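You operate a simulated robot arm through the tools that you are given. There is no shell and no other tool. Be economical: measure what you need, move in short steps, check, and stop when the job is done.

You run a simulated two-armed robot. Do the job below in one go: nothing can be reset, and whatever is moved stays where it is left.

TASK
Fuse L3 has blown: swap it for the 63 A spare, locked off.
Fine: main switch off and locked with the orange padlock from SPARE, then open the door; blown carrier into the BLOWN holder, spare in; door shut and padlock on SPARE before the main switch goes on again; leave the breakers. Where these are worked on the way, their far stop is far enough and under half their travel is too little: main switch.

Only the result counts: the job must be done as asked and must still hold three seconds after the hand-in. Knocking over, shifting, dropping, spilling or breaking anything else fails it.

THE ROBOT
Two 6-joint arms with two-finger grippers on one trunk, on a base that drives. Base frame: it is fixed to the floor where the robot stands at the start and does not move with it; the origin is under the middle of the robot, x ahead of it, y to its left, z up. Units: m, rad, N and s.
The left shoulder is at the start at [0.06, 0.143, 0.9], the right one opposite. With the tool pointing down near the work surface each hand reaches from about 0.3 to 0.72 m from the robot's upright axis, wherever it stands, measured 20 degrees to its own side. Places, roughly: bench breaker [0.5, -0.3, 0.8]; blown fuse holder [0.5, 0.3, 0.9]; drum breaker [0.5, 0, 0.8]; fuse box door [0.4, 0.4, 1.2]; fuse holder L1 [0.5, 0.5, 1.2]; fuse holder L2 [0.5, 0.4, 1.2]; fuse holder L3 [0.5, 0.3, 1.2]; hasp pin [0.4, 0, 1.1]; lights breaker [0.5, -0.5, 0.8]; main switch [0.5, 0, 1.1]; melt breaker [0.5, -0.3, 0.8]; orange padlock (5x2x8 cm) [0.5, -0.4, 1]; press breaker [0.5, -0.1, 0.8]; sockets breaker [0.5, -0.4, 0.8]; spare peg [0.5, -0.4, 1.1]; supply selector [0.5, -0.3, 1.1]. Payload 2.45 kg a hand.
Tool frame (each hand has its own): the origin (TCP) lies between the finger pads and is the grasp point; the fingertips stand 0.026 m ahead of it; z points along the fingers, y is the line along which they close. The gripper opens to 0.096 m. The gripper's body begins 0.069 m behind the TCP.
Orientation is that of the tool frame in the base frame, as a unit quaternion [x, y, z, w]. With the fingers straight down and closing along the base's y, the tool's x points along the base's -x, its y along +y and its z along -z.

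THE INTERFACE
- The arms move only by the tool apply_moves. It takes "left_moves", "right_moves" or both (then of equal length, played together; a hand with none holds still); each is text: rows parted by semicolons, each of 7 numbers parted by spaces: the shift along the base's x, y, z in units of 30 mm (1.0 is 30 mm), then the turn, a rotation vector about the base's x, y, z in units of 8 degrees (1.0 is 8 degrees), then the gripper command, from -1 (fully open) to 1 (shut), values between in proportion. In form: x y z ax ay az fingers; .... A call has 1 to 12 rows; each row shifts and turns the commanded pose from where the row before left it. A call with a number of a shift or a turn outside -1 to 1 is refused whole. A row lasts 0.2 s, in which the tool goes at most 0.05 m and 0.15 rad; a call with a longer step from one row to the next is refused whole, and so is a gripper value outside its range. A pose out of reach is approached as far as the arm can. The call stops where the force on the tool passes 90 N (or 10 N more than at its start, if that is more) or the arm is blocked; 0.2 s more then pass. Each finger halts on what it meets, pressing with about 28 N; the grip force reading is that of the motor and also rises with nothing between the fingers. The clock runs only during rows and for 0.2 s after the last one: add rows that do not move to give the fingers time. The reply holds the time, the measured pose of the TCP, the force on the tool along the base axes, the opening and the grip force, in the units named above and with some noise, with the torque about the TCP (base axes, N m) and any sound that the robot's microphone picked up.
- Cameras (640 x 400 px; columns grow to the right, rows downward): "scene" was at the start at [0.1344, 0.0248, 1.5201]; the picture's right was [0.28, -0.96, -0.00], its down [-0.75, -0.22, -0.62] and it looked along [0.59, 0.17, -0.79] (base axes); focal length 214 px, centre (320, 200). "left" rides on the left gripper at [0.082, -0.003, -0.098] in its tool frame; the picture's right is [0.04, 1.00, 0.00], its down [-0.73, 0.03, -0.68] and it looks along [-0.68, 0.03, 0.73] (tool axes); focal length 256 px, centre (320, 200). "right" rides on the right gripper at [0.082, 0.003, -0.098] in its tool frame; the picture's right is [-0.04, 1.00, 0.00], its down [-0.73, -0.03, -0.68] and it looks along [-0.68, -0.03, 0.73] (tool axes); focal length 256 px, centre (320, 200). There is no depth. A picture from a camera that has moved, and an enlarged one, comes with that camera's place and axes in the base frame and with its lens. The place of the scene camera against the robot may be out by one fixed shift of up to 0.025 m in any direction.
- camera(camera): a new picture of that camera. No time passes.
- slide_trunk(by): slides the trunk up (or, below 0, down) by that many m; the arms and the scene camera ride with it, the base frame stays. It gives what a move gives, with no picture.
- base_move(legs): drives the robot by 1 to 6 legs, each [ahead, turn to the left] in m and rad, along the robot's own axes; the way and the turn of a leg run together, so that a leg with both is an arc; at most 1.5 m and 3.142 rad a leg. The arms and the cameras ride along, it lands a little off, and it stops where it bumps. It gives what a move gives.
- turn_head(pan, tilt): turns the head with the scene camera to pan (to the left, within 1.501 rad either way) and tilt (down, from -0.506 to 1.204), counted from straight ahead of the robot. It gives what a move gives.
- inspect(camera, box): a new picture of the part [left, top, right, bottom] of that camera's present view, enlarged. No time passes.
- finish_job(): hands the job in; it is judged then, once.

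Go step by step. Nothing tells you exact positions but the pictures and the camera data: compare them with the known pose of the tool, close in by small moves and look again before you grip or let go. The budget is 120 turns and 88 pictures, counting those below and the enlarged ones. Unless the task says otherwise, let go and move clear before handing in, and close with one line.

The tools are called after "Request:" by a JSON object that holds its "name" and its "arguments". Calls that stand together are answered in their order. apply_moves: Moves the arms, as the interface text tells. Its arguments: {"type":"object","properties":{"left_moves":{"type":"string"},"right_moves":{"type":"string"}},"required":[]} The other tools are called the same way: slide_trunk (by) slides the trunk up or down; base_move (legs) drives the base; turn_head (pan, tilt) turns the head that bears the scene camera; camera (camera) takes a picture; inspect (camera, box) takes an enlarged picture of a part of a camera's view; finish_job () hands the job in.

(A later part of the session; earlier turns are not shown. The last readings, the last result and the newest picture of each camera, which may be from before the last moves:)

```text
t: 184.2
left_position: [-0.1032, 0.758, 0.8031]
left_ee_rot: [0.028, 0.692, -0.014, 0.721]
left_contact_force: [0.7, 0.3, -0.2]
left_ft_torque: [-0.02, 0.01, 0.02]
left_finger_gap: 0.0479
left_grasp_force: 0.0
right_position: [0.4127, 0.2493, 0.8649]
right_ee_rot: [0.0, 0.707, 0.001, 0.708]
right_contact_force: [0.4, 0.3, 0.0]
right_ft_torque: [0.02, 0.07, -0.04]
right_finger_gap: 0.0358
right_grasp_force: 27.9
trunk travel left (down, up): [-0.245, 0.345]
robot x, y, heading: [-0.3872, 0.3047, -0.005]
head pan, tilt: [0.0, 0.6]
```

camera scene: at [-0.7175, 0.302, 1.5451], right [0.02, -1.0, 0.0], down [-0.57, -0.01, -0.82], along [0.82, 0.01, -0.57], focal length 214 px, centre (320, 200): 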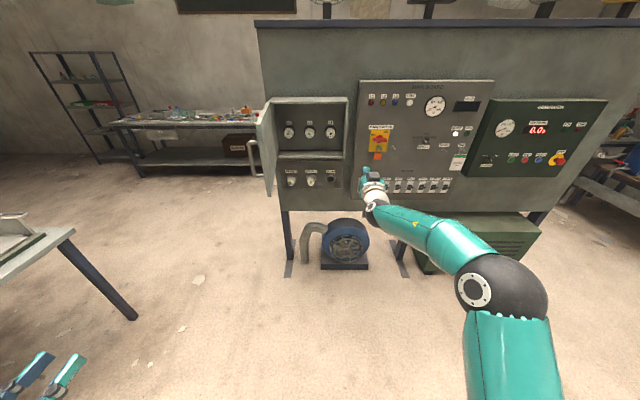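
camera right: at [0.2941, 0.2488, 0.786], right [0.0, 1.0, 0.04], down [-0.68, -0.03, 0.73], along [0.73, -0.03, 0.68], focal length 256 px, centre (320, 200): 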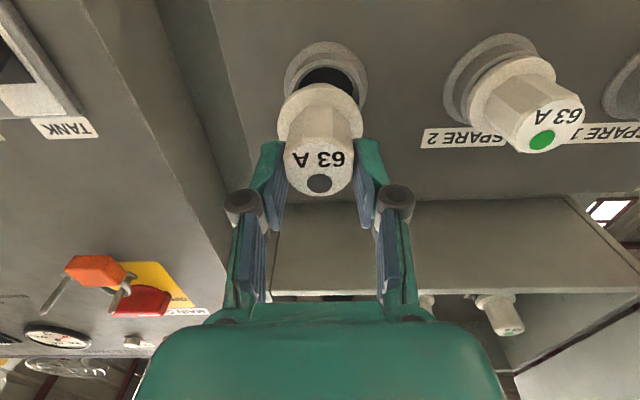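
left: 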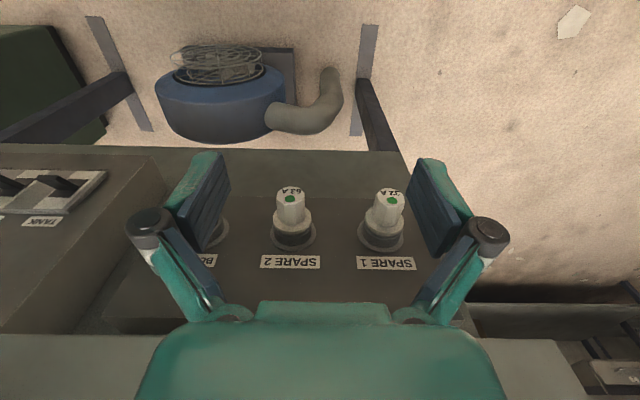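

Request:
{"name": "apply_moves", "arguments": {"right_moves": "0.15 0 0 0 0 0 1; 0.15 0 0 0 0 0 1; 0.1 0 0 0 0 0 1; 0 0 0 0 0 0 1"}}

Request:
{"name": "camera", "arguments": {"camera": "right"}}

```text
t: 185.2
left_position: [-0.1052, 0.7579, 0.8038]
left_ee_rot: [0.028, 0.692, -0.015, 0.722]
left_contact_force: [-0.2, 0.6, 0.7]
left_ft_torque: [-0.02, -0.02, -0.03]
left_finger_gap: 0.0479
left_grasp_force: 0.0
right_position: [0.4247, 0.2506, 0.865]
right_ee_rot: [0.0, 0.707, 0.0, 0.707]
right_contact_force: [-4.6, 0.4, -2.1]
right_ft_torque: [-0.02, 0.16, -0.01]
right_finger_gap: 0.0359
right_grasp_force: 27.9
trunk travel left (down, up): [-0.245, 0.345]
robot x, y, heading: [-0.3855, 0.3053, -0.004]
head pan, tilt: [0.0, 0.6]
```

```text
9 pictures are left
camera right: at [0.326, 0.2521, 0.7823], right [0.0, 1.0, 0.04], down [-0.68, -0.03, 0.73], along [0.73, -0.03, 0.68], focal length 256 px, centre (320, 200)
```

right: 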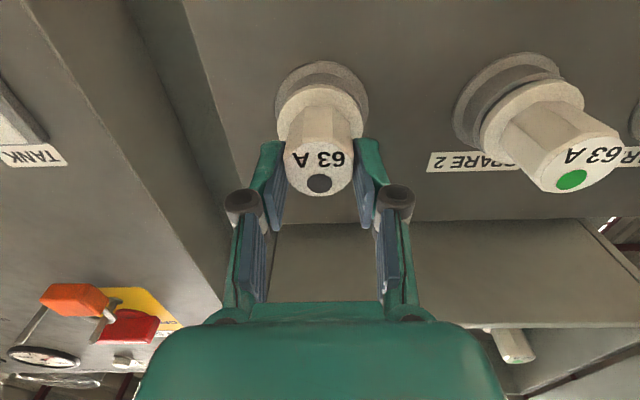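

Seated: force -4.6 N and the ring view matches L3's seated view. I release, back off and shift ~0.122 m left to SPARE 2.

Request:
{"name": "apply_moves", "arguments": {"right_moves": "0.1 0 0 0 0 0 1; 0 0 0 0 0 0 0.2; 0 0 0 0 0 0 -0.3; 0 0 0 0 0 0 -0.3; 0 0 0 0 0 0 -0.3"}}

Request:
{"name": "base_move", "arguments": {"legs": [[-0.09, 0.004]]}}

Request:
{"name": "apply_moves", "arguments": {"right_moves": "0 0.4 0 0 0 0 -0.3; 0 0.4 0 0 0 0 -0.3; 0 0.4 0 0 0 0 -0.3; 0 0.4 0 0 0 0 -0.3; 0 0.4 0 0 0 0 -0.3; 0 0.4 0 0 0 0 -0.3; 0 0.4 0 0 0 0 -0.3; 0 0.4 0 0 0 0 -0.3; 0 0.4 0 0 0 0 -0.3; 0 0.4 0 0 0 0 -0.3; 0 0 0 0 0 0 -0.3"}}

Request:
{"name": "camera", "arguments": {"camera": "right"}}

```text
t: 186.4
left_position: [-0.1052, 0.7583, 0.8039]
left_ee_rot: [0.027, 0.692, -0.014, 0.721]
left_contact_force: [-0.8, -0.3, 0.2]
left_ft_torque: [0.01, 0.0, 0.03]
left_finger_gap: 0.0478
left_grasp_force: 0.1
right_position: [0.4291, 0.2509, 0.8632]
right_ee_rot: [0.0, 0.707, 0.0, 0.707]
right_contact_force: [-0.4, 0.5, -0.3]
right_ft_torque: [0.0, 0.02, 0.03]
right_finger_gap: 0.0624
right_grasp_force: 0.0
trunk travel left (down, up): [-0.245, 0.345]
robot x, y, heading: [-0.3889, 0.3077, -0.003]
head pan, tilt: [0.0, 0.6]
```

```text
t: 187.5
left_position: [-0.198, 0.7597, 0.8028]
left_ee_rot: [0.025, 0.692, -0.012, 0.721]
left_contact_force: [-0.3, -1.0, -0.2]
left_ft_torque: [-0.01, -0.02, 0.02]
left_finger_gap: 0.0481
left_grasp_force: 0.1
right_position: [0.3375, 0.2561, 0.866]
right_ee_rot: [-0.001, 0.706, 0.003, 0.708]
right_contact_force: [0.6, 0.1, -0.5]
right_ft_torque: [0.04, -0.01, 0.01]
right_finger_gap: 0.0624
right_grasp_force: 0.2
trunk travel left (down, up): [-0.245, 0.345]
robot x, y, heading: [-0.4801, 0.3034, 0.009]
head pan, tilt: [0.0, 0.6]
```

```text
t: 189.9
left_position: [-0.1976, 0.7595, 0.8042]
left_ee_rot: [0.025, 0.692, -0.012, 0.721]
left_contact_force: [0.0, -0.1, 0.3]
left_ft_torque: [0.0, -0.02, -0.03]
left_finger_gap: 0.0481
left_grasp_force: 0.1
right_position: [0.3392, 0.3764, 0.8652]
right_ee_rot: [-0.002, 0.706, 0.003, 0.708]
right_contact_force: [0.3, 0.9, 0.4]
right_ft_torque: [0.02, 0.01, 0.01]
right_finger_gap: 0.0625
right_grasp_force: 0.0
trunk travel left (down, up): [-0.245, 0.345]
robot x, y, heading: [-0.482, 0.3049, -0.0]
head pan, tilt: [0.0, 0.6]
```

```text
8 pictures are left
camera right: at [0.241, 0.377, 0.7824], right [-0.01, 1.0, 0.04], down [-0.68, -0.03, 0.73], along [0.73, -0.02, 0.68], focal length 256 px, centre (320, 200)
```

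right: 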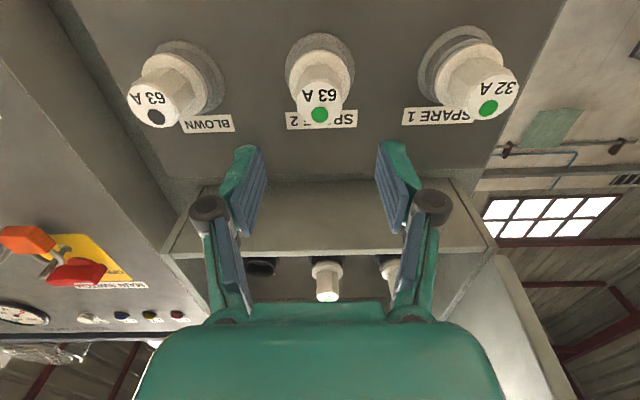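

BLOWN carrier sits properly, and SPARE 2 (63 A, green) is dead ahead. I drive in to the same grip depth and close.

Request:
{"name": "base_move", "arguments": {"legs": [[0.08, 0]]}}

```text
t: 191.0
left_position: [-0.1157, 0.7605, 0.805]
left_ee_rot: [0.025, 0.692, -0.012, 0.721]
left_contact_force: [0.3, 0.2, 0.3]
left_ft_torque: [-0.02, 0.04, 0.0]
left_finger_gap: 0.0477
left_grasp_force: 0.0
right_position: [0.4208, 0.3752, 0.8641]
right_ee_rot: [-0.002, 0.706, 0.003, 0.708]
right_contact_force: [-0.9, -0.3, 0.3]
right_ft_torque: [0.03, -0.03, -0.01]
right_finger_gap: 0.0626
right_grasp_force: 0.1
trunk travel left (down, up): [-0.245, 0.345]
robot x, y, heading: [-0.4, 0.3068, 0.001]
head pan, tilt: [0.0, 0.6]
```

Request:
{"name": "apply_moves", "arguments": {"right_moves": "0.13 0.02 0.03 0 0 -0.05 -0.3; 0 0 0 0 0 0 -0.3; 0 0 0 0 0 0 0.3; 0 0 0 0 0 0 1; 0 0 0 0 0 0 1; 0 0 0 0 0 0 1"}}

Request:
{"name": "camera", "arguments": {"camera": "right"}}

```text
t: 192.4
left_position: [-0.1159, 0.7593, 0.8041]
left_ee_rot: [0.025, 0.692, -0.012, 0.721]
left_contact_force: [-1.1, 0.4, 0.4]
left_ft_torque: [-0.01, 0.02, 0.03]
left_finger_gap: 0.048
left_grasp_force: 0.0
right_position: [0.4245, 0.3756, 0.8653]
right_ee_rot: [0.0, 0.706, 0.001, 0.708]
right_contact_force: [1.4, 2.1, 0.9]
right_ft_torque: [0.01, -0.06, 0.03]
right_finger_gap: 0.0361
right_grasp_force: 28.0
trunk travel left (down, up): [-0.245, 0.345]
robot x, y, heading: [-0.4008, 0.3065, 0.005]
head pan, tilt: [0.0, 0.6]
```

```text
7 pictures are left
camera right: at [0.3269, 0.378, 0.7841], right [0.0, 1.0, 0.04], down [-0.68, -0.03, 0.73], along [0.73, -0.03, 0.68], focal length 256 px, centre (320, 200)
```

right: 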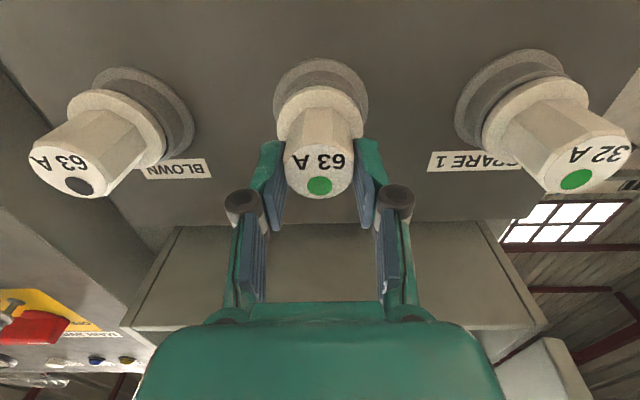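

Gripped as before. I pull it out, back off, raise the trunk 0.30 m and line up with L3's recorded seat.

Request:
{"name": "apply_moves", "arguments": {"right_moves": "-0.25 0 0 0 0 0 1; -0.3 0 0 0 0 0 1; -0.3 0 0 0 0 0 1; -0.3 0 0 0 0 0 1; -0.3 0 0 0 0 0 1; -0.3 0 0 0 0 0 1; 0 0 0 0 0 0 1"}}

Request:
{"name": "base_move", "arguments": {"legs": [[-0.12, -0.004]]}}

Request:
{"name": "slide_trunk", "arguments": {"by": 0.301}}

Request:
{"name": "apply_moves", "arguments": {"right_moves": "0.2 -0.4 0 0 0 0 1; 0.2 -0.4 0 0 0 0 1; 0.2 -0.4 0 0 0 0 1; 0 -0.4 0 0 0 0 1; 0 -0.4 0 0 0 0 1; 0 -0.4 0 0 0 0 1; 0 -0.4 0 0 0 0 1; 0 -0.4 0 0 0 0 1; 0 -0.4 0 0 0 0 1; 0 -0.2 0 0 0 0 1; 0 0 0 0 0 0 1"}}

```text
t: 194.0
left_position: [-0.1159, 0.7592, 0.8038]
left_ee_rot: [0.025, 0.692, -0.012, 0.721]
left_contact_force: [0.4, 0.4, -0.7]
left_ft_torque: [-0.01, 0.0, 0.0]
left_finger_gap: 0.048
left_grasp_force: 0.0
right_position: [0.3712, 0.3758, 0.8661]
right_ee_rot: [0.001, 0.707, 0.0, 0.708]
right_contact_force: [-0.5, 0.1, -0.2]
right_ft_torque: [-0.01, 0.07, 0.0]
right_finger_gap: 0.036
right_grasp_force: 27.8
trunk travel left (down, up): [-0.245, 0.345]
robot x, y, heading: [-0.4011, 0.3009, 0.003]
head pan, tilt: [0.0, 0.6]
```

```text
t: 195.2
left_position: [-0.2344, 0.7586, 0.8043]
left_ee_rot: [0.026, 0.692, -0.014, 0.721]
left_contact_force: [-1.1, -0.6, -0.7]
left_ft_torque: [-0.01, 0.03, -0.04]
left_finger_gap: 0.0482
left_grasp_force: 0.1
right_position: [0.2501, 0.3716, 0.8668]
right_ee_rot: [0.003, 0.706, -0.002, 0.708]
right_contact_force: [0.0, 0.9, -0.7]
right_ft_torque: [-0.01, 0.04, 0.0]
right_finger_gap: 0.0361
right_grasp_force: 28.8
trunk travel left (down, up): [-0.245, 0.345]
robot x, y, heading: [-0.5189, 0.3026, -0.003]
head pan, tilt: [0.0, 0.6]
```

```text
t: 198.2
left_position: [-0.2339, 0.7591, 1.1057]
left_ee_rot: [0.026, 0.692, -0.013, 0.721]
left_contact_force: [0.4, -0.2, -0.4]
left_ft_torque: [-0.01, -0.01, 0.01]
left_finger_gap: 0.0478
left_grasp_force: 0.0
right_position: [0.2516, 0.3718, 1.1677]
right_ee_rot: [0.003, 0.706, -0.001, 0.708]
right_contact_force: [-0.3, 0.3, -1.4]
right_ft_torque: [0.02, 0.07, 0.0]
right_finger_gap: 0.0361
right_grasp_force: 28.4
trunk travel left (down, up): [-0.546, 0.044]
robot x, y, heading: [-0.5183, 0.3029, 0.002]
head pan, tilt: [0.0, 0.6]
```

```text
t: 200.6
left_position: [-0.2339, 0.7587, 1.1054]
left_ee_rot: [0.026, 0.692, -0.013, 0.722]
left_contact_force: [-0.4, 0.8, -0.8]
left_ft_torque: [0.03, -0.03, 0.01]
left_finger_gap: 0.0478
left_grasp_force: 0.0
right_position: [0.2696, 0.2578, 1.1692]
right_ee_rot: [0.003, 0.706, -0.002, 0.708]
right_contact_force: [-0.3, -0.2, -1.3]
right_ft_torque: [-0.02, 0.05, -0.05]
right_finger_gap: 0.0358
right_grasp_force: 28.1
trunk travel left (down, up): [-0.546, 0.044]
robot x, y, heading: [-0.5182, 0.2992, 0.001]
head pan, tilt: [0.0, 0.6]
```

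Request:
{"name": "base_move", "arguments": {"legs": [[0.08, 0]]}}

Request:
{"name": "apply_moves", "arguments": {"right_moves": "0 0 0 0 0 0.05 1; 0 0 0 0 0 0 1"}}

```text
t: 201.7
left_position: [-0.151, 0.7595, 1.1048]
left_ee_rot: [0.027, 0.692, -0.014, 0.721]
left_contact_force: [1.2, 0.5, -1.0]
left_ft_torque: [-0.02, 0.0, 0.03]
left_finger_gap: 0.048
left_grasp_force: 0.1
right_position: [0.3525, 0.2567, 1.1683]
right_ee_rot: [0.002, 0.707, -0.001, 0.707]
right_contact_force: [-0.6, 0.7, -1.8]
right_ft_torque: [0.01, 0.03, 0.01]
right_finger_gap: 0.0361
right_grasp_force: 28.5
trunk travel left (down, up): [-0.546, 0.044]
robot x, y, heading: [-0.4356, 0.3035, -0.001]
head pan, tilt: [0.0, 0.6]
```

```text
t: 202.3
left_position: [-0.1516, 0.7579, 1.1058]
left_ee_rot: [0.027, 0.692, -0.014, 0.721]
left_contact_force: [-0.2, 0.3, 0.1]
left_ft_torque: [0.03, 0.0, -0.01]
left_finger_gap: 0.0478
left_grasp_force: 0.1
right_position: [0.3518, 0.2573, 1.1692]
right_ee_rot: [0.0, 0.706, 0.001, 0.708]
right_contact_force: [-1.1, -0.6, -1.1]
right_ft_torque: [-0.01, 0.03, 0.0]
right_finger_gap: 0.0357
right_grasp_force: 28.4
trunk travel left (down, up): [-0.546, 0.044]
robot x, y, heading: [-0.4368, 0.302, -0.005]
head pan, tilt: [0.0, 0.6]
```

Request:
{"name": "apply_moves", "arguments": {"right_moves": "0 0.11 -0.07 0 0 0 1; 0.33 0 0 0 0 0 1; 0.33 0 0 0 0 0 1; 0 0 0 0 0 0 1"}}

Request:
{"name": "camera", "arguments": {"camera": "right"}}

```text
t: 203.3
left_position: [-0.1523, 0.7587, 1.1065]
left_ee_rot: [0.026, 0.692, -0.013, 0.721]
left_contact_force: [0.1, 0.2, 0.3]
left_ft_torque: [0.0, 0.02, -0.03]
left_finger_gap: 0.0482
left_grasp_force: 0.2
right_position: [0.3722, 0.2607, 1.1694]
right_ee_rot: [0.0, 0.706, 0.001, 0.708]
right_contact_force: [-1.3, 0.1, -1.1]
right_ft_torque: [-0.02, 0.04, 0.0]
right_finger_gap: 0.036
right_grasp_force: 27.5
trunk travel left (down, up): [-0.546, 0.044]
robot x, y, heading: [-0.4341, 0.3067, -0.005]
head pan, tilt: [0.0, 0.6]
```

```text
6 pictures are left
camera right: at [0.2737, 0.2628, 1.086], right [0.0, 1.0, 0.04], down [-0.68, -0.03, 0.73], along [0.73, -0.03, 0.68], focal length 256 px, centre (320, 200)
```

right: 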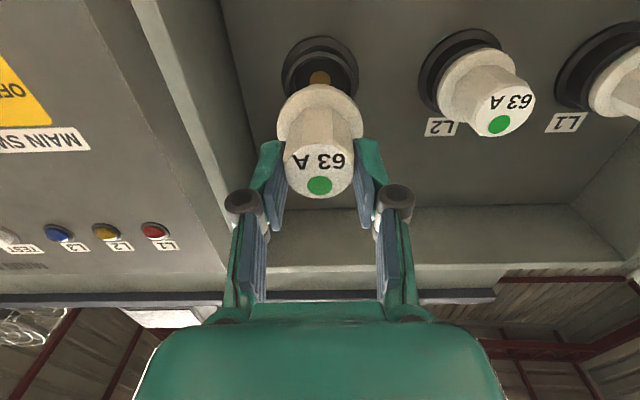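

Request:
{"name": "apply_moves", "arguments": {"right_moves": "0 -0.08 -0.1 0 0 0 1; 0.25 0 0 0 0 0 1; 0.3 0 0 0 0 0 1; 0.3 0 0 0 0 0 1; 0.3 0 0 0 0 0 1; 0.3 0 0 0 0 0 1; 0.2 0 0 0 0 0 1; 0 0 0 0 0 0 1"}}

```text
t: 205.1
left_position: [-0.1529, 0.758, 1.1058]
left_ee_rot: [0.026, 0.692, -0.013, 0.722]
left_contact_force: [-0.1, -0.1, -0.9]
left_ft_torque: [-0.02, 0.04, 0.0]
left_finger_gap: 0.0479
left_grasp_force: 0.1
right_position: [0.4206, 0.2589, 1.1651]
right_ee_rot: [0.0, 0.706, 0.001, 0.708]
right_contact_force: [0.1, 0.1, -1.6]
right_ft_torque: [0.03, 0.03, 0.0]
right_finger_gap: 0.036
right_grasp_force: 28.6
trunk travel left (down, up): [-0.546, 0.044]
robot x, y, heading: [-0.4391, 0.308, 0.001]
head pan, tilt: [0.0, 0.6]
```

Request:
{"name": "apply_moves", "arguments": {"right_moves": "0.15 0 0 0 0 0 1; 0.15 0 0 0 0 0 1; 0.05 0 0 0 0 0 1; 0 0 0 0 0 0 1"}}

```text
t: 206.1
left_position: [-0.155, 0.7571, 1.1069]
left_ee_rot: [0.026, 0.691, -0.013, 0.722]
left_contact_force: [0.7, -0.5, 0.2]
left_ft_torque: [-0.01, 0.03, 0.03]
left_finger_gap: 0.048
left_grasp_force: 0.0
right_position: [0.428, 0.2597, 1.1645]
right_ee_rot: [-0.001, 0.707, 0.001, 0.707]
right_contact_force: [-19.5, 2.1, -6.4]
right_ft_torque: [0.02, 0.35, 0.06]
right_finger_gap: 0.0359
right_grasp_force: 28.3
trunk travel left (down, up): [-0.546, 0.044]
robot x, y, heading: [-0.4372, 0.3033, -0.003]
head pan, tilt: [0.0, 0.6]
```

Seated firmly (-19.5 N). I release, back away and check.

Request:
{"name": "apply_moves", "arguments": {"right_moves": "0 0 0 0 0 0 0.2; 0 0 0 0 0 0 -0.3; 0 0 0 0 0 0 -0.3; 0 0 0 0 0 0 -0.3"}}

Request:
{"name": "base_move", "arguments": {"legs": [[-0.45, 0]]}}

Request:
{"name": "camera", "arguments": {"camera": "scene"}}

```text
t: 207.1
left_position: [-0.1532, 0.7581, 1.1061]
left_ee_rot: [0.028, 0.692, -0.015, 0.721]
left_contact_force: [-0.2, 0.7, -0.3]
left_ft_torque: [0.0, 0.01, -0.01]
left_finger_gap: 0.0479
left_grasp_force: 0.1
right_position: [0.43, 0.2588, 1.1646]
right_ee_rot: [0.001, 0.706, 0.0, 0.708]
right_contact_force: [0.3, 0.3, -0.6]
right_ft_torque: [-0.02, 0.01, -0.02]
right_finger_gap: 0.0624
right_grasp_force: 0.0
trunk travel left (down, up): [-0.546, 0.044]
robot x, y, heading: [-0.4356, 0.3028, -0.001]
head pan, tilt: [0.0, 0.6]
```

```text
t: 209.8
left_position: [-0.6022, 0.7594, 1.106]
left_ee_rot: [0.026, 0.692, -0.013, 0.721]
left_contact_force: [-0.6, 1.2, -0.2]
left_ft_torque: [0.02, -0.02, 0.01]
left_finger_gap: 0.0479
left_grasp_force: 0.1
right_position: [-0.0173, 0.262, 1.1663]
right_ee_rot: [-0.002, 0.706, 0.003, 0.708]
right_contact_force: [-0.2, 0.0, 0.8]
right_ft_torque: [0.02, 0.04, 0.0]
right_finger_gap: 0.0625
right_grasp_force: 0.1
trunk travel left (down, up): [-0.546, 0.044]
robot x, y, heading: [-0.883, 0.3024, 0.004]
head pan, tilt: [0.0, 0.6]
```

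```text
5 pictures are left
camera scene: at [-0.7343, 0.3084, 1.5662], right [0.0, -1.0, 0.0], down [-0.56, 0.0, -0.83], along [0.83, 0.0, -0.56], focal length 214 px, centre (320, 200)
```

scene: 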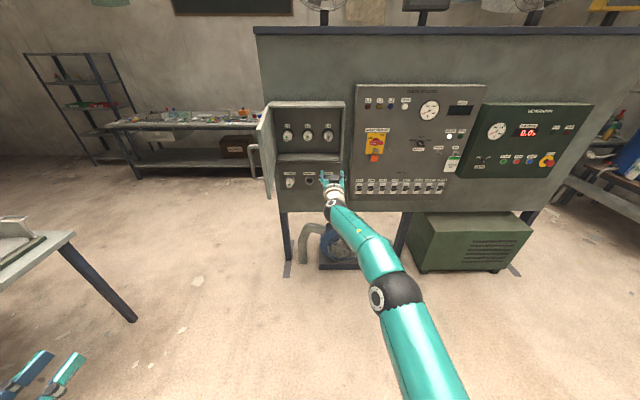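

L3 spare and BLOWN carrier are in place. Now the door: I go round to its left side with a closed fist to sweep it shut.

Request:
{"name": "apply_moves", "arguments": {"right_moves": "-0.4 0.4 0 0 0 0 0.5; -0.4 0.4 0 0 0 0 1; -0.4 0.4 0 0 0 0 1; -0.4 0.4 0 0 0 0 1; -0.4 0.4 0 0 0 0 1; 0 0 0 0 0 0 1"}}

Request:
{"name": "base_move", "arguments": {"legs": [[0, 0.6], [0, 0.605], [0.512, 0], [0, -0.6], [0, -0.605]]}}

```text
t: 211.2
left_position: [-0.6009, 0.7598, 1.1073]
left_ee_rot: [0.026, 0.692, -0.012, 0.721]
left_contact_force: [1.0, 0.1, 0.2]
left_ft_torque: [0.03, 0.0, 0.02]
left_finger_gap: 0.048
left_grasp_force: 0.0
right_position: [-0.0763, 0.3206, 1.1667]
right_ee_rot: [-0.001, 0.706, 0.002, 0.708]
right_contact_force: [0.8, -0.8, 0.0]
right_ft_torque: [0.01, 0.03, -0.03]
right_finger_gap: 0.0
right_grasp_force: 28.5
trunk travel left (down, up): [-0.546, 0.044]
robot x, y, heading: [-0.8828, 0.3043, 0.007]
head pan, tilt: [0.0, 0.6]
```

```text
t: 215.0
left_position: [-1.1578, 0.7688, 1.1063]
left_ee_rot: [-0.34, 0.604, 0.363, 0.623]
left_contact_force: [0.1, -0.2, -0.4]
left_ft_torque: [0.01, -0.03, 0.02]
left_finger_gap: 0.0479
left_grasp_force: 0.2
right_position: [-0.5257, 1.0311, 1.1659]
right_ee_rot: [-0.368, 0.602, 0.369, 0.604]
right_contact_force: [-1.7, 1.3, -0.5]
right_ft_torque: [0.04, -0.04, -0.04]
right_finger_gap: 0.0
right_grasp_force: 27.7
trunk travel left (down, up): [-0.546, 0.044]
robot x, y, heading: [-0.8471, 0.2886, 1.12]
head pan, tilt: [0.0, 0.6]
stopped in leg 2: the robot was blocked; the commanded pose is now the measured one
```

Something behind blocks large turns here; from this pose I drive forward a little and use the right turn itself to sweep the door with the arm.

Request:
{"name": "base_move", "arguments": {"legs": [[0.4, 0], [0, -0.6], [0, -0.45]]}}

```text
t: 220.8
left_position: [-0.4305, 1.1664, 1.1098]
left_ee_rot: [-0.005, 0.693, 0.022, 0.721]
left_contact_force: [-0.3, 0.3, 0.6]
left_ft_torque: [-0.01, 0.04, 0.03]
left_finger_gap: 0.0482
left_grasp_force: 0.1
right_position: [0.1339, 0.7757, 1.169]
right_ee_rot: [-0.033, 0.705, 0.036, 0.708]
right_contact_force: [0.3, -0.3, 0.6]
right_ft_torque: [-0.01, -0.01, 0.1]
right_finger_gap: 0.0001
right_grasp_force: 28.1
trunk travel left (down, up): [-0.546, 0.044]
robot x, y, heading: [-0.6761, 0.6853, 0.105]
head pan, tilt: [0.0, 0.6]
stopped in leg 3: the robot was blocked; the commanded pose is now the measured one
```

Request:
{"name": "base_move", "arguments": {"legs": [[0, -0.2], [0, -0.15]]}}

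Request:
{"name": "camera", "arguments": {"camera": "scene"}}

```text
t: 222.7
left_position: [-0.2838, 1.0562, 1.109]
left_ee_rot: [0.114, 0.684, -0.105, 0.713]
left_contact_force: [0.1, -0.1, -0.4]
left_ft_torque: [0.0, -0.05, 0.01]
left_finger_gap: 0.0479
left_grasp_force: 0.0
right_position: [0.111, 0.4949, 1.1677]
right_ee_rot: [0.09, 0.699, -0.09, 0.704]
right_contact_force: [-0.6, 0.2, 0.7]
right_ft_torque: [-0.01, -0.04, 0.01]
right_finger_gap: 0.0
right_grasp_force: 27.9
trunk travel left (down, up): [-0.546, 0.044]
robot x, y, heading: [-0.6749, 0.7037, -0.247]
head pan, tilt: [0.0, 0.6]
```

```text
4 pictures are left
camera scene: at [-0.5286, 0.6704, 1.5661], right [-0.24, -0.97, 0.0], down [-0.55, 0.14, -0.82], along [0.8, -0.2, -0.57], focal length 214 px, centre (320, 200)
```

scene: 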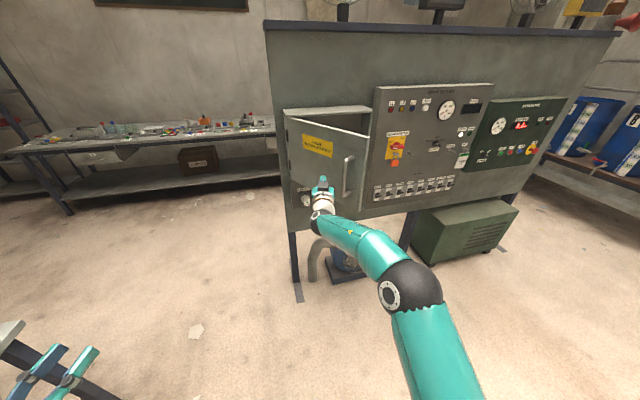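

The door came round to ~45°. I push it shut with the fist on its face, on a right-curving arc.

Request:
{"name": "base_move", "arguments": {"legs": [[0.25, -0.12], [0.09, -0.03]]}}

```text
t: 225.2
left_position: [0.0649, 0.895, 1.1108]
left_ee_rot: [0.164, 0.673, -0.157, 0.704]
left_contact_force: [0.3, -0.7, -0.1]
left_ft_torque: [0.03, 0.04, -0.01]
left_finger_gap: 0.048
left_grasp_force: 0.0
right_position: [0.3727, 0.2864, 1.1684]
right_ee_rot: [0.141, 0.693, -0.141, 0.693]
right_contact_force: [-1.0, -0.8, -0.4]
right_ft_torque: [-0.03, 0.02, 0.03]
right_finger_gap: 0.0002
right_grasp_force: 28.7
trunk travel left (down, up): [-0.546, 0.044]
robot x, y, heading: [-0.3721, 0.6028, -0.415]
head pan, tilt: [0.0, 0.6]
stopped in leg 2: the force on the tool passed its limit at 195 N (the readings are from after the stop); the commanded pose is now the measured one
```

Contact with the box: the door should be shut. I back off and drive round to stand before the main switch, then look.

Request:
{"name": "base_move", "arguments": {"legs": [[-0.33, 0], [0, -0.6], [0, -0.6], [0.82, 0], [0, 0.8], [0, 0.8]]}}

```text
t: 231.2
left_position: [-0.2128, 0.4268, 1.1047]
left_ee_rot: [-0.534, -0.431, 0.542, -0.485]
left_contact_force: [-0.1, 0.0, 0.2]
left_ft_torque: [0.02, 0.0, 0.05]
left_finger_gap: 0.0482
left_grasp_force: 0.1
right_position: [-0.6979, -0.0789, 1.1678]
right_ee_rot: [0.509, 0.492, -0.505, 0.493]
right_contact_force: [0.0, -0.5, 1.3]
right_ft_torque: [0.01, 0.01, 0.03]
right_finger_gap: 0.0002
right_grasp_force: 27.8
trunk travel left (down, up): [-0.546, 0.044]
robot x, y, heading: [-0.6211, 0.7328, -1.606]
head pan, tilt: [0.0, 0.6]
stopped in leg 3: the robot was blocked; the commanded pose is now the measured one
```

Request:
{"name": "base_move", "arguments": {"legs": [[0.82, 0], [0, 0.55], [0, 0.55], [0, 0.5]]}}

```text
t: 238.8
left_position: [-0.1782, 0.1363, 1.1028]
left_ee_rot: [0.246, 0.641, -0.23, 0.69]
left_contact_force: [-0.2, 0.4, -0.3]
left_ft_torque: [-0.02, -0.05, -0.03]
left_finger_gap: 0.0479
left_grasp_force: 0.0
right_position: [0.0154, -0.5361, 1.1689]
right_ee_rot: [0.194, 0.68, -0.194, 0.68]
right_contact_force: [0.5, 0.7, 0.0]
right_ft_torque: [0.04, -0.01, -0.1]
right_finger_gap: 0.0002
right_grasp_force: 27.7
trunk travel left (down, up): [-0.546, 0.044]
robot x, y, heading: [-0.6692, -0.1, -0.542]
head pan, tilt: [0.0, 0.6]
stopped in leg 3: the robot was blocked; the commanded pose is now the measured one
```

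Request:
{"name": "base_move", "arguments": {"legs": [[0, 0.542]]}}

Request:
{"name": "slide_trunk", "arguments": {"by": -0.134}}

```text
t: 240.8
left_position: [-0.3617, 0.3489, 1.1028]
left_ee_rot: [0.07, 0.684, -0.04, 0.725]
left_contact_force: [1.7, 0.0, -0.5]
left_ft_torque: [0.02, -0.01, 0.01]
left_finger_gap: 0.0481
left_grasp_force: 0.0
right_position: [0.1435, -0.1347, 1.1683]
right_ee_rot: [0.011, 0.708, -0.009, 0.706]
right_contact_force: [0.5, -0.4, -1.1]
right_ft_torque: [-0.01, -0.03, 0.03]
right_finger_gap: 0.0002
right_grasp_force: 27.5
trunk travel left (down, up): [-0.546, 0.044]
robot x, y, heading: [-0.6652, -0.1215, -0.018]
head pan, tilt: [0.0, 0.6]
```

```text
t: 242.5
left_position: [-0.3636, 0.3479, 0.9691]
left_ee_rot: [0.072, 0.683, -0.041, 0.726]
left_contact_force: [0.2, 0.3, -0.3]
left_ft_torque: [-0.01, 0.01, -0.05]
left_finger_gap: 0.0479
left_grasp_force: 0.0
right_position: [0.1416, -0.1361, 1.0353]
right_ee_rot: [0.011, 0.708, -0.009, 0.706]
right_contact_force: [0.1, 0.8, -0.5]
right_ft_torque: [0.01, 0.01, -0.05]
right_finger_gap: 0.0
right_grasp_force: 27.7
trunk travel left (down, up): [-0.412, 0.178]
robot x, y, heading: [-0.6728, -0.1195, -0.023]
head pan, tilt: [0.0, 0.6]
```

Request:
{"name": "base_move", "arguments": {"legs": [[0.12, 0.022]]}}

Request:
{"name": "apply_moves", "arguments": {"right_moves": "0 0.4 0 0 0 0 0.3; 0 0.4 0 0 0 0 -0.4; 0 0.4 0 0 0 0 -0.4; 0 0.4 0 0 0 0 -0.4; 0 0.4 0 0 0 0 -0.4; 0 0.4 0 0 0 0 -0.4; 0 0.4 0 0 0 0 -0.4; 0 0.4 0 0 0 0 -0.4; 0 0 0 0 0 0 -0.4"}}

```text
t: 243.7
left_position: [-0.2512, 0.3528, 0.9692]
left_ee_rot: [0.065, 0.685, -0.035, 0.725]
left_contact_force: [0.4, 0.0, 0.2]
left_ft_torque: [0.01, -0.02, 0.0]
left_finger_gap: 0.048
left_grasp_force: 0.1
right_position: [0.2621, -0.1212, 1.033]
right_ee_rot: [0.004, 0.709, -0.003, 0.705]
right_contact_force: [0.2, -0.2, 0.2]
right_ft_torque: [0.0, -0.01, 0.01]
right_finger_gap: 0.0
right_grasp_force: 28.4
trunk travel left (down, up): [-0.412, 0.178]
robot x, y, heading: [-0.5544, -0.1218, 0.006]
head pan, tilt: [0.0, 0.6]
```

```text
t: 245.7
left_position: [-0.2534, 0.3536, 0.9702]
left_ee_rot: [0.065, 0.684, -0.034, 0.726]
left_contact_force: [-0.1, -0.9, -0.4]
left_ft_torque: [0.0, 0.0, 0.02]
left_finger_gap: 0.048
left_grasp_force: 0.1
right_position: [0.2608, -0.0246, 1.0331]
right_ee_rot: [0.004, 0.707, -0.004, 0.707]
right_contact_force: [0.1, -0.3, 0.6]
right_ft_torque: [0.01, -0.02, -0.01]
right_finger_gap: 0.0672
right_grasp_force: 0.2
trunk travel left (down, up): [-0.412, 0.178]
robot x, y, heading: [-0.5502, -0.1233, 0.003]
head pan, tilt: [0.0, 0.6]
```

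Request:
{"name": "apply_moves", "arguments": {"right_moves": "0 0.15 0.05 0 0 0.08 -0.4; 0 0.15 0.05 0 0 0 -0.4; 0 0 0 0 0 0 -0.4"}}

Request:
{"name": "camera", "arguments": {"camera": "scene"}}

```text
t: 246.5
left_position: [-0.2529, 0.3529, 0.9716]
left_ee_rot: [0.064, 0.684, -0.035, 0.726]
left_contact_force: [0.5, 0.2, 0.5]
left_ft_torque: [-0.02, -0.01, 0.0]
left_finger_gap: 0.0482
left_grasp_force: 0.0
right_position: [0.262, -0.0218, 1.04]
right_ee_rot: [0.002, 0.707, 0.0, 0.707]
right_contact_force: [0.2, -0.1, 0.6]
right_ft_torque: [0.04, 0.0, -0.02]
right_finger_gap: 0.0672
right_grasp_force: 0.0
trunk travel left (down, up): [-0.412, 0.178]
robot x, y, heading: [-0.5544, -0.1222, -0.0]
head pan, tilt: [0.0, 0.6]
```

```text
3 pictures are left
camera scene: at [-0.4014, -0.1201, 1.4328], right [0.0, -1.0, 0.0], down [-0.57, 0.0, -0.82], along [0.82, 0.0, -0.57], focal length 214 px, centre (320, 200)
```

scene: 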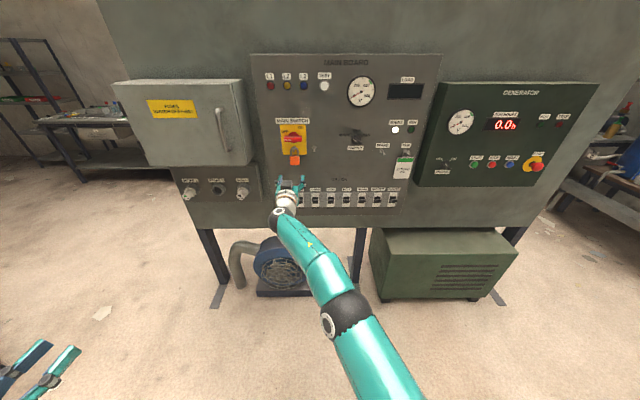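

Door is shut. I close in on the padlock to the recorded release pose.

Request:
{"name": "apply_moves", "arguments": {"right_moves": "0 0.2 -0.1 0 0 0 -0.4; 0 0 0 0 0 0 -0.4"}}

Request:
{"name": "base_move", "arguments": {"legs": [[0.15, 0.0]]}}

```text
t: 247.1
left_position: [-0.2543, 0.3537, 0.9717]
left_ee_rot: [0.065, 0.684, -0.034, 0.726]
left_contact_force: [0.0, -0.3, 0.0]
left_ft_torque: [-0.03, -0.04, 0.03]
left_finger_gap: 0.0478
left_grasp_force: 0.0
right_position: [0.2651, -0.026, 1.0409]
right_ee_rot: [0.008, 0.706, -0.003, 0.708]
right_contact_force: [-0.5, -0.3, 0.4]
right_ft_torque: [0.0, -0.05, -0.02]
right_finger_gap: 0.0671
right_grasp_force: 0.0
trunk travel left (down, up): [-0.412, 0.178]
robot x, y, heading: [-0.5525, -0.1233, -0.002]
head pan, tilt: [0.0, 0.6]
```

```text
t: 248.5
left_position: [-0.0945, 0.3524, 0.9702]
left_ee_rot: [0.066, 0.684, -0.035, 0.725]
left_contact_force: [0.8, 0.0, -0.9]
left_ft_torque: [0.0, 0.02, 0.02]
left_finger_gap: 0.048
left_grasp_force: 0.1
right_position: [0.4236, -0.0273, 1.0337]
right_ee_rot: [0.007, 0.708, -0.004, 0.706]
right_contact_force: [1.1, -0.3, -1.6]
right_ft_torque: [-0.03, -0.05, 0.0]
right_finger_gap: 0.0671
right_grasp_force: 0.0
trunk travel left (down, up): [-0.412, 0.178]
robot x, y, heading: [-0.3973, -0.1231, 0.002]
head pan, tilt: [0.0, 0.6]
```

Request:
{"name": "base_move", "arguments": {"legs": [[-0.06, 0.0], [0, 0.017]]}}

Request:
{"name": "apply_moves", "arguments": {"right_moves": "0 0 0.05 0 0 0 -0.5; 0 0 0 0 0 0 -0.5"}}

```text
t: 249.8
left_position: [-0.163, 0.358, 0.9704]
left_ee_rot: [0.059, 0.684, -0.029, 0.726]
left_contact_force: [0.1, 0.1, 0.1]
left_ft_torque: [-0.02, 0.0, 0.0]
left_finger_gap: 0.0481
left_grasp_force: 0.0
right_position: [0.3636, -0.0177, 1.0367]
right_ee_rot: [0.005, 0.707, 0.0, 0.707]
right_contact_force: [-0.8, -1.3, -0.2]
right_ft_torque: [0.01, -0.02, -0.03]
right_finger_gap: 0.067
right_grasp_force: 0.0
trunk travel left (down, up): [-0.412, 0.178]
robot x, y, heading: [-0.4529, -0.1239, 0.014]
head pan, tilt: [0.0, 0.6]
```

```text
t: 250.4
left_position: [-0.1638, 0.357, 0.9708]
left_ee_rot: [0.06, 0.684, -0.029, 0.726]
left_contact_force: [0.3, -0.7, 0.1]
left_ft_torque: [-0.02, -0.01, -0.03]
left_finger_gap: 0.0481
left_grasp_force: 0.2
right_position: [0.3642, -0.0199, 1.0348]
right_ee_rot: [0.006, 0.708, -0.002, 0.706]
right_contact_force: [0.9, -0.3, -0.2]
right_ft_torque: [0.04, -0.02, 0.02]
right_finger_gap: 0.0721
right_grasp_force: 0.1
trunk travel left (down, up): [-0.412, 0.178]
robot x, y, heading: [-0.4578, -0.1244, 0.014]
head pan, tilt: [0.0, 0.6]
```

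Request:
{"name": "base_move", "arguments": {"legs": [[0.083, 0.0]]}}

Request:
{"name": "apply_moves", "arguments": {"right_moves": "0 0 0 0 0 0 -0.2; 0 0 0 0 0 0 0.5; 0 0 0 0 0 0 1; 0 0 0 0 0 0 1; 0 0 0 0 0 0 1"}}

Request:
{"name": "camera", "arguments": {"camera": "right"}}

```text
t: 251.5
left_position: [-0.0766, 0.3594, 0.9703]
left_ee_rot: [0.059, 0.685, -0.027, 0.726]
left_contact_force: [0.3, 0.7, 0.1]
left_ft_torque: [0.01, 0.0, -0.03]
left_finger_gap: 0.0478
left_grasp_force: 0.0
right_position: [0.4515, -0.017, 1.033]
right_ee_rot: [0.006, 0.71, -0.002, 0.705]
right_contact_force: [-0.2, -0.1, 0.3]
right_ft_torque: [0.0, -0.04, -0.01]
right_finger_gap: 0.072
right_grasp_force: 0.0
trunk travel left (down, up): [-0.412, 0.178]
robot x, y, heading: [-0.3669, -0.1252, 0.014]
head pan, tilt: [0.0, 0.6]
```

```text
t: 252.7
left_position: [-0.0797, 0.3599, 0.9716]
left_ee_rot: [0.059, 0.684, -0.029, 0.726]
left_contact_force: [0.4, -0.5, -0.6]
left_ft_torque: [0.02, -0.01, -0.03]
left_finger_gap: 0.048
left_grasp_force: 0.1
right_position: [0.4501, -0.0174, 1.0347]
right_ee_rot: [0.004, 0.709, -0.001, 0.705]
right_contact_force: [-2.9, 5.3, -0.4]
right_ft_torque: [-0.27, 0.04, 0.08]
right_finger_gap: 0.0409
right_grasp_force: 28.2
trunk travel left (down, up): [-0.412, 0.178]
robot x, y, heading: [-0.3699, -0.1233, 0.019]
head pan, tilt: [0.0, 0.6]
```

```text
2 pictures are left
camera right: at [0.3511, -0.0141, 0.9539], right [0.01, 1.0, 0.04], down [-0.68, -0.03, 0.74], along [0.74, -0.04, 0.67], focal length 256 px, centre (320, 200)
```

right: 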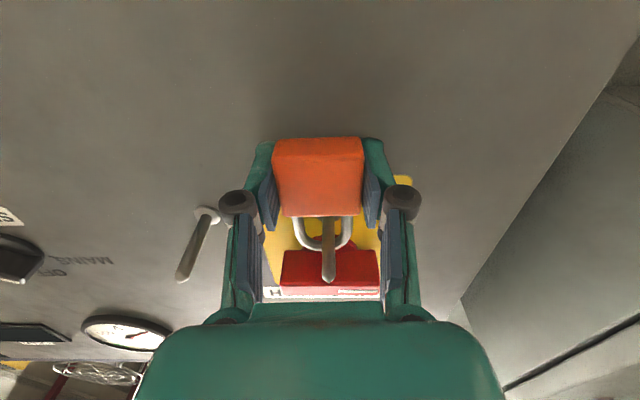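

Padlock held again. I lift 8 mm with the trunk and back straight out.

Request:
{"name": "slide_trunk", "arguments": {"by": 0.008}}

Request:
{"name": "base_move", "arguments": {"legs": [[-0.1, 0]]}}

```text
t: 253.3
left_position: [-0.0799, 0.3603, 0.9799]
left_ee_rot: [0.06, 0.684, -0.029, 0.726]
left_contact_force: [0.5, -0.5, -0.1]
left_ft_torque: [0.03, -0.02, -0.01]
left_finger_gap: 0.0479
left_grasp_force: 0.2
right_position: [0.4502, -0.0177, 1.0458]
right_ee_rot: [0.006, 0.709, -0.001, 0.706]
right_contact_force: [-6.8, -1.2, -4.9]
right_ft_torque: [-0.13, 0.02, 0.13]
right_finger_gap: 0.0409
right_grasp_force: 29.0
trunk travel left (down, up): [-0.42, 0.17]
robot x, y, heading: [-0.3657, -0.1236, 0.019]
head pan, tilt: [0.0, 0.6]
```

```text
t: 254.4
left_position: [-0.1803, 0.357, 0.9798]
left_ee_rot: [0.059, 0.684, -0.029, 0.727]
left_contact_force: [-0.4, 0.1, 0.8]
left_ft_torque: [0.01, 0.03, 0.02]
left_finger_gap: 0.0481
left_grasp_force: 0.1
right_position: [0.3476, -0.0248, 1.0462]
right_ee_rot: [0.008, 0.707, -0.003, 0.707]
right_contact_force: [-0.1, 0.0, -0.9]
right_ft_torque: [-0.01, 0.01, 0.02]
right_finger_gap: 0.0404
right_grasp_force: 27.6
trunk travel left (down, up): [-0.42, 0.17]
robot x, y, heading: [-0.4709, -0.1266, 0.015]
head pan, tilt: [0.0, 0.6]
```

Padlock is clear. I shift the base ~0.27 m right for the SPARE peg.

Request:
{"name": "base_move", "arguments": {"legs": [[-0.35, 0], [0, -0.815], [0.37, 0], [0, 0.4], [0, 0.4]]}}

```text
t: 257.8
left_position: [-0.4213, 0.2686, 0.9814]
left_ee_rot: [0.144, 0.672, -0.118, 0.717]
left_contact_force: [0.0, -0.1, 0.5]
left_ft_torque: [-0.04, 0.0, -0.02]
left_finger_gap: 0.0479
left_grasp_force: 0.1
right_position: [-0.0023, -0.2285, 1.0477]
right_ee_rot: [0.094, 0.701, -0.089, 0.701]
right_contact_force: [0.3, -0.2, -0.8]
right_ft_torque: [-0.01, -0.01, -0.02]
right_finger_gap: 0.0408
right_grasp_force: 28.4
trunk travel left (down, up): [-0.42, 0.17]
robot x, y, heading: [-0.819, -0.122, -0.23]
head pan, tilt: [0.0, 0.6]
stopped in leg 2: the robot was blocked; the commanded pose is now the measured one
```

Request:
{"name": "base_move", "arguments": {"legs": [[0, -0.57], [0.37, 0], [0, 0.4], [0, 0.4]]}}

```text
t: 259.6
left_position: [-0.2971, 0.0747, 0.9818]
left_ee_rot: [0.281, 0.627, -0.264, 0.677]
left_contact_force: [0.2, 1.1, 0.0]
left_ft_torque: [-0.01, 0.03, -0.02]
left_finger_gap: 0.0477
left_grasp_force: 0.1
right_position: [-0.1176, -0.5486, 1.0476]
right_ee_rot: [0.236, 0.667, -0.233, 0.667]
right_contact_force: [0.6, -0.5, -1.1]
right_ft_torque: [0.04, 0.01, 0.03]
right_finger_gap: 0.0406
right_grasp_force: 27.6
trunk travel left (down, up): [-0.42, 0.17]
robot x, y, heading: [-0.8109, -0.1075, -0.641]
head pan, tilt: [0.0, 0.6]
stopped in leg 1: the robot was blocked; the commanded pose is now the measured one
```

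Request:
{"name": "base_move", "arguments": {"legs": [[0.38, 0], [0, 0.32], [0, 0.32]]}}

```text
t: 263.7
left_position: [-0.1099, 0.0363, 0.9833]
left_ee_rot: [0.146, 0.671, -0.12, 0.717]
left_contact_force: [0.0, 0.5, 0.3]
left_ft_torque: [-0.01, 0.01, 0.03]
left_finger_gap: 0.0481
left_grasp_force: 0.0
right_position: [0.3042, -0.4593, 1.0493]
right_ee_rot: [0.095, 0.702, -0.09, 0.7]
right_contact_force: [-0.2, -0.6, -1.2]
right_ft_torque: [-0.02, -0.01, 0.02]
right_finger_gap: 0.0408
right_grasp_force: 28.1
trunk travel left (down, up): [-0.42, 0.17]
robot x, y, heading: [-0.5106, -0.3489, -0.23]
head pan, tilt: [0.0, 0.6]
stopped in leg 3: the robot was blocked; the commanded pose is now the measured one
```

Request:
{"name": "base_move", "arguments": {"legs": [[0, 0.23]]}}

Request:
{"name": "slide_trunk", "arguments": {"by": -0.021}}

```text
t: 265.0
left_position: [-0.2033, 0.1109, 0.9835]
left_ee_rot: [0.074, 0.683, -0.042, 0.725]
left_contact_force: [-0.8, 0.2, 0.7]
left_ft_torque: [0.01, 0.03, 0.03]
left_finger_gap: 0.0477
left_grasp_force: 0.1
right_position: [0.3116, -0.2891, 1.0486]
right_ee_rot: [0.02, 0.708, -0.015, 0.706]
right_contact_force: [0.4, 0.0, -2.1]
right_ft_torque: [0.02, -0.02, 0.01]
right_finger_gap: 0.0408
right_grasp_force: 28.3
trunk travel left (down, up): [-0.42, 0.17]
robot x, y, heading: [-0.5146, -0.3601, -0.015]
head pan, tilt: [0.0, 0.6]
stopped in leg 1: the robot was blocked; the commanded pose is now the measured one
```

```text
t: 265.7
left_position: [-0.2027, 0.1115, 0.9624]
left_ee_rot: [0.073, 0.683, -0.041, 0.726]
left_contact_force: [-0.1, 0.4, 0.5]
left_ft_torque: [0.01, 0.02, -0.02]
left_finger_gap: 0.0479
left_grasp_force: 0.1
right_position: [0.3102, -0.2896, 1.0286]
right_ee_rot: [0.021, 0.708, -0.015, 0.706]
right_contact_force: [-0.8, -0.8, -1.8]
right_ft_torque: [0.03, 0.0, 0.0]
right_finger_gap: 0.0408
right_grasp_force: 28.3
trunk travel left (down, up): [-0.399, 0.191]
robot x, y, heading: [-0.5136, -0.3594, -0.022]
head pan, tilt: [0.0, 0.6]
```

Request:
{"name": "apply_moves", "arguments": {"right_moves": "0 -0.4 0 -0.03 0 0.18 1; 0 -0.4 0 -0.03 0 0.18 1; 0 -0.4 0 0 0 0 1; 0 -0.4 0 0 0 0 1; 0 -0.4 0 0 0 0 1; 0 -0.4 0 0 0 0 1; 0 -0.4 0 0 0 0 1; 0 -0.4 0 0 0 0 1; 0 -0.2 0 0 0 0 1; 0 0 0 0 0 0 1"}}

```text
t: 267.9
left_position: [-0.2031, 0.1098, 0.9625]
left_ee_rot: [0.074, 0.683, -0.042, 0.725]
left_contact_force: [0.1, -0.1, 0.9]
left_ft_torque: [0.0, 0.02, -0.02]
left_finger_gap: 0.0479
left_grasp_force: 0.0
right_position: [0.3096, -0.391, 1.0275]
right_ee_rot: [0.0, 0.708, -0.001, 0.706]
right_contact_force: [0.8, 0.5, -2.3]
right_ft_torque: [-0.01, 0.0, -0.01]
right_finger_gap: 0.0405
right_grasp_force: 27.4
trunk travel left (down, up): [-0.399, 0.191]
robot x, y, heading: [-0.5167, -0.359, -0.022]
head pan, tilt: [0.0, 0.6]
```

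Request:
{"name": "base_move", "arguments": {"legs": [[0.06, 0.0]]}}

Request:
{"name": "apply_moves", "arguments": {"right_moves": "0.15 0 0 0 0 0 1; 0.3 0 0 0 0 0 1; 0.3 0 0 0 0 0 1; 0.3 0 0 0 0 0 1; 0.2 0 0 0 0 0 1; 0 0 0 0 0 0 1"}}

Request:
{"name": "camera", "arguments": {"camera": "right"}}

```text
t: 268.9
left_position: [-0.1413, 0.1109, 0.9612]
left_ee_rot: [0.074, 0.684, -0.042, 0.725]
left_contact_force: [1.1, 0.3, 0.5]
left_ft_torque: [0.01, -0.01, 0.0]
left_finger_gap: 0.0481
left_grasp_force: 0.0
right_position: [0.3713, -0.3909, 1.0267]
right_ee_rot: [-0.001, 0.709, 0.0, 0.705]
right_contact_force: [0.5, -0.4, -1.8]
right_ft_torque: [0.03, -0.03, 0.04]
right_finger_gap: 0.0409
right_grasp_force: 27.9
trunk travel left (down, up): [-0.399, 0.191]
robot x, y, heading: [-0.4574, -0.3621, -0.024]
head pan, tilt: [0.0, 0.6]
```

```text
t: 270.3
left_position: [-0.1433, 0.1109, 0.9627]
left_ee_rot: [0.073, 0.683, -0.041, 0.726]
left_contact_force: [0.7, -0.1, 0.5]
left_ft_torque: [-0.02, 0.0, -0.01]
left_finger_gap: 0.0478
left_grasp_force: 0.1
right_position: [0.407, -0.3896, 1.0278]
right_ee_rot: [0.0, 0.708, 0.0, 0.706]
right_contact_force: [-0.9, -0.2, -2.0]
right_ft_torque: [0.0, 0.01, 0.0]
right_finger_gap: 0.0408
right_grasp_force: 27.5
trunk travel left (down, up): [-0.399, 0.191]
robot x, y, heading: [-0.4531, -0.3599, -0.016]
head pan, tilt: [0.0, 0.6]
```

```text
1 pictures are left
camera right: at [0.3085, -0.3885, 0.9467], right [0.0, 1.0, 0.04], down [-0.68, -0.03, 0.74], along [0.74, -0.03, 0.68], focal length 256 px, centre (320, 200)
```

right: 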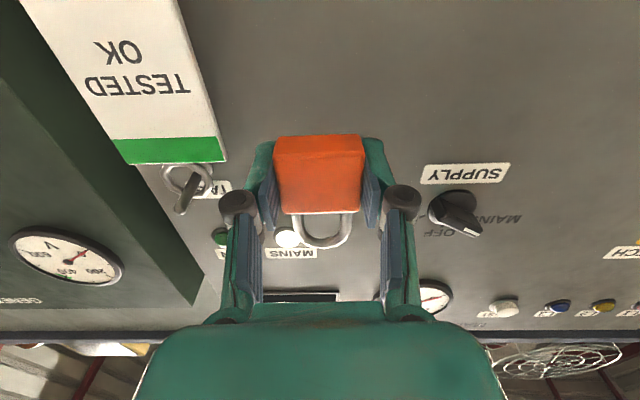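

The tag's twin peg tip sits where expected, so height and side match. I slide on slowly.

Request:
{"name": "apply_moves", "arguments": {"right_moves": "0.2 -0.05 0 0 0 0 1; 0.25 0 0 0 0 0 1; 0.25 0 0 0 0 0 1; 0.25 0 0 0 0 0 1; 0 0 0 0 0 0 1"}}

```text
t: 271.5
left_position: [-0.1426, 0.1106, 0.9627]
left_ee_rot: [0.074, 0.683, -0.043, 0.725]
left_contact_force: [0.1, -0.3, -0.1]
left_ft_torque: [0.02, -0.02, 0.03]
left_finger_gap: 0.0481
left_grasp_force: 0.0
right_position: [0.4157, -0.3909, 1.0286]
right_ee_rot: [0.001, 0.708, -0.001, 0.706]
right_contact_force: [0.1, -0.1, -1.1]
right_ft_torque: [-0.04, 0.0, -0.03]
right_finger_gap: 0.0407
right_grasp_force: 28.0
right hand out of reach, approached as far as the arm can: row 2, 3, 4
trunk travel left (down, up): [-0.399, 0.191]
robot x, y, heading: [-0.4497, -0.3597, -0.021]
head pan, tilt: [0.0, 0.6]
```

Request:
{"name": "base_move", "arguments": {"legs": [[0.034, 0.0]]}}

```text
t: 272.3
left_position: [-0.1077, 0.1107, 0.9616]
left_ee_rot: [0.073, 0.683, -0.041, 0.725]
left_contact_force: [0.4, 0.2, -0.6]
left_ft_torque: [-0.01, -0.04, -0.01]
left_finger_gap: 0.0482
left_grasp_force: 0.0
right_position: [0.451, -0.3912, 1.0258]
right_ee_rot: [0.0, 0.71, -0.001, 0.705]
right_contact_force: [0.1, -0.6, -1.3]
right_ft_torque: [0.01, -0.01, 0.01]
right_finger_gap: 0.0407
right_grasp_force: 27.8
trunk travel left (down, up): [-0.399, 0.191]
robot x, y, heading: [-0.4175, -0.3605, -0.019]
head pan, tilt: [0.0, 0.6]
```

Now I lower gently to feel the peg take the shackle.

Request:
{"name": "slide_trunk", "arguments": {"by": -0.006}}

Request:
{"name": "slide_trunk", "arguments": {"by": -0.002}}

```text
t: 272.9
left_position: [-0.1086, 0.1095, 0.958]
left_ee_rot: [0.074, 0.683, -0.042, 0.726]
left_contact_force: [-0.2, -0.2, 0.6]
left_ft_torque: [-0.01, 0.03, 0.0]
left_finger_gap: 0.0478
left_grasp_force: 0.1
right_position: [0.4501, -0.3927, 1.0209]
right_ee_rot: [0.0, 0.71, -0.001, 0.704]
right_contact_force: [0.5, 0.6, -0.8]
right_ft_torque: [0.02, 0.03, -0.02]
right_finger_gap: 0.0409
right_grasp_force: 27.6
trunk travel left (down, up): [-0.393, 0.197]
robot x, y, heading: [-0.419, -0.3632, -0.018]
head pan, tilt: [0.0, 0.6]
```

```text
t: 273.4
left_position: [-0.1078, 0.1092, 0.9548]
left_ee_rot: [0.073, 0.683, -0.042, 0.725]
left_contact_force: [0.8, 0.0, 0.3]
left_ft_torque: [0.01, 0.02, -0.03]
left_finger_gap: 0.048
left_grasp_force: 0.1
right_position: [0.4491, -0.3919, 1.0198]
right_ee_rot: [0.0, 0.709, -0.001, 0.705]
right_contact_force: [0.5, -0.6, -2.1]
right_ft_torque: [-0.02, 0.02, -0.02]
right_finger_gap: 0.0407
right_grasp_force: 27.6
trunk travel left (down, up): [-0.391, 0.199]
robot x, y, heading: [-0.4221, -0.3599, -0.016]
head pan, tilt: [0.0, 0.6]
```

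Request:
{"name": "slide_trunk", "arguments": {"by": -0.002}}

Request:
{"name": "slide_trunk", "arguments": {"by": -0.002}}

```text
t: 273.9
left_position: [-0.1098, 0.11, 0.9522]
left_ee_rot: [0.074, 0.683, -0.042, 0.726]
left_contact_force: [-0.4, 0.2, -0.8]
left_ft_torque: [0.01, -0.03, -0.03]
left_finger_gap: 0.0476
left_grasp_force: 0.0
right_position: [0.4495, -0.3914, 1.0192]
right_ee_rot: [0.001, 0.708, -0.002, 0.706]
right_contact_force: [2.5, 0.2, 3.5]
right_ft_torque: [0.0, 0.13, -0.01]
right_finger_gap: 0.0409
right_grasp_force: 28.1
trunk travel left (down, up): [-0.389, 0.201]
robot x, y, heading: [-0.4195, -0.3637, -0.013]
head pan, tilt: [0.0, 0.6]
```

```text
t: 274.4
left_position: [-0.1099, 0.1097, 0.9515]
left_ee_rot: [0.074, 0.683, -0.043, 0.726]
left_contact_force: [0.5, 0.0, -0.7]
left_ft_torque: [0.01, 0.0, -0.01]
left_finger_gap: 0.0482
left_grasp_force: 0.1
right_position: [0.449, -0.3926, 1.0197]
right_ee_rot: [0.001, 0.708, -0.002, 0.707]
right_contact_force: [6.6, -0.3, 13.4]
right_ft_torque: [-0.02, 0.26, -0.01]
right_finger_gap: 0.0406
right_grasp_force: 28.1
trunk travel left (down, up): [-0.387, 0.203]
robot x, y, heading: [-0.4205, -0.3622, -0.018]
head pan, tilt: [0.0, 0.6]
```

The peg carries the shackle at exactly the predicted height. I release and back straight out.

Request:
{"name": "slide_trunk", "arguments": {"by": 0.002}}

Request:
{"name": "apply_moves", "arguments": {"right_moves": "0 0 0 0 0 0 0.1; 0 0 0 0 0 0 -0.2; 0 0 0 0 0 0 -0.4; 0 0 0 0 0 0 -0.4"}}

Request:
{"name": "base_move", "arguments": {"legs": [[-0.14, 0.016]]}}

```text
t: 275.0
left_position: [-0.1101, 0.1089, 0.9538]
left_ee_rot: [0.074, 0.683, -0.042, 0.726]
left_contact_force: [-0.4, 0.0, 0.3]
left_ft_torque: [0.02, -0.02, 0.01]
left_finger_gap: 0.0479
left_grasp_force: 0.2
right_position: [0.448, -0.3914, 1.0207]
right_ee_rot: [0.001, 0.708, -0.001, 0.706]
right_contact_force: [2.6, -0.8, 11.5]
right_ft_torque: [0.01, 0.02, 0.0]
right_finger_gap: 0.0407
right_grasp_force: 28.2
trunk travel left (down, up): [-0.389, 0.201]
robot x, y, heading: [-0.4226, -0.3589, -0.015]
head pan, tilt: [0.0, 0.6]
```

```text
t: 276.0
left_position: [-0.1087, 0.1106, 0.9526]
left_ee_rot: [0.074, 0.682, -0.042, 0.726]
left_contact_force: [0.5, -0.2, 1.1]
left_ft_torque: [0.01, 0.03, 0.0]
left_finger_gap: 0.048
left_grasp_force: 0.2
right_position: [0.4501, -0.391, 1.0185]
right_ee_rot: [0.001, 0.709, -0.002, 0.705]
right_contact_force: [0.2, 0.7, 0.2]
right_ft_torque: [0.01, 0.0, -0.03]
right_finger_gap: 0.067
right_grasp_force: 0.1
trunk travel left (down, up): [-0.389, 0.201]
robot x, y, heading: [-0.4273, -0.3575, -0.014]
head pan, tilt: [0.0, 0.6]
```

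```text
t: 277.3
left_position: [-0.2591, 0.116, 0.9541]
left_ee_rot: [0.07, 0.682, -0.037, 0.727]
left_contact_force: [-0.2, -0.4, 1.1]
left_ft_torque: [-0.01, 0.02, 0.01]
left_finger_gap: 0.0482
left_grasp_force: 0.0
right_position: [0.3045, -0.3782, 1.0204]
right_ee_rot: [-0.005, 0.708, 0.004, 0.706]
right_contact_force: [0.1, 0.9, 0.1]
right_ft_torque: [0.02, 0.08, -0.01]
right_finger_gap: 0.0671
right_grasp_force: 0.0
trunk travel left (down, up): [-0.389, 0.201]
robot x, y, heading: [-0.5598, -0.3602, -0.004]
head pan, tilt: [0.0, 0.6]
```

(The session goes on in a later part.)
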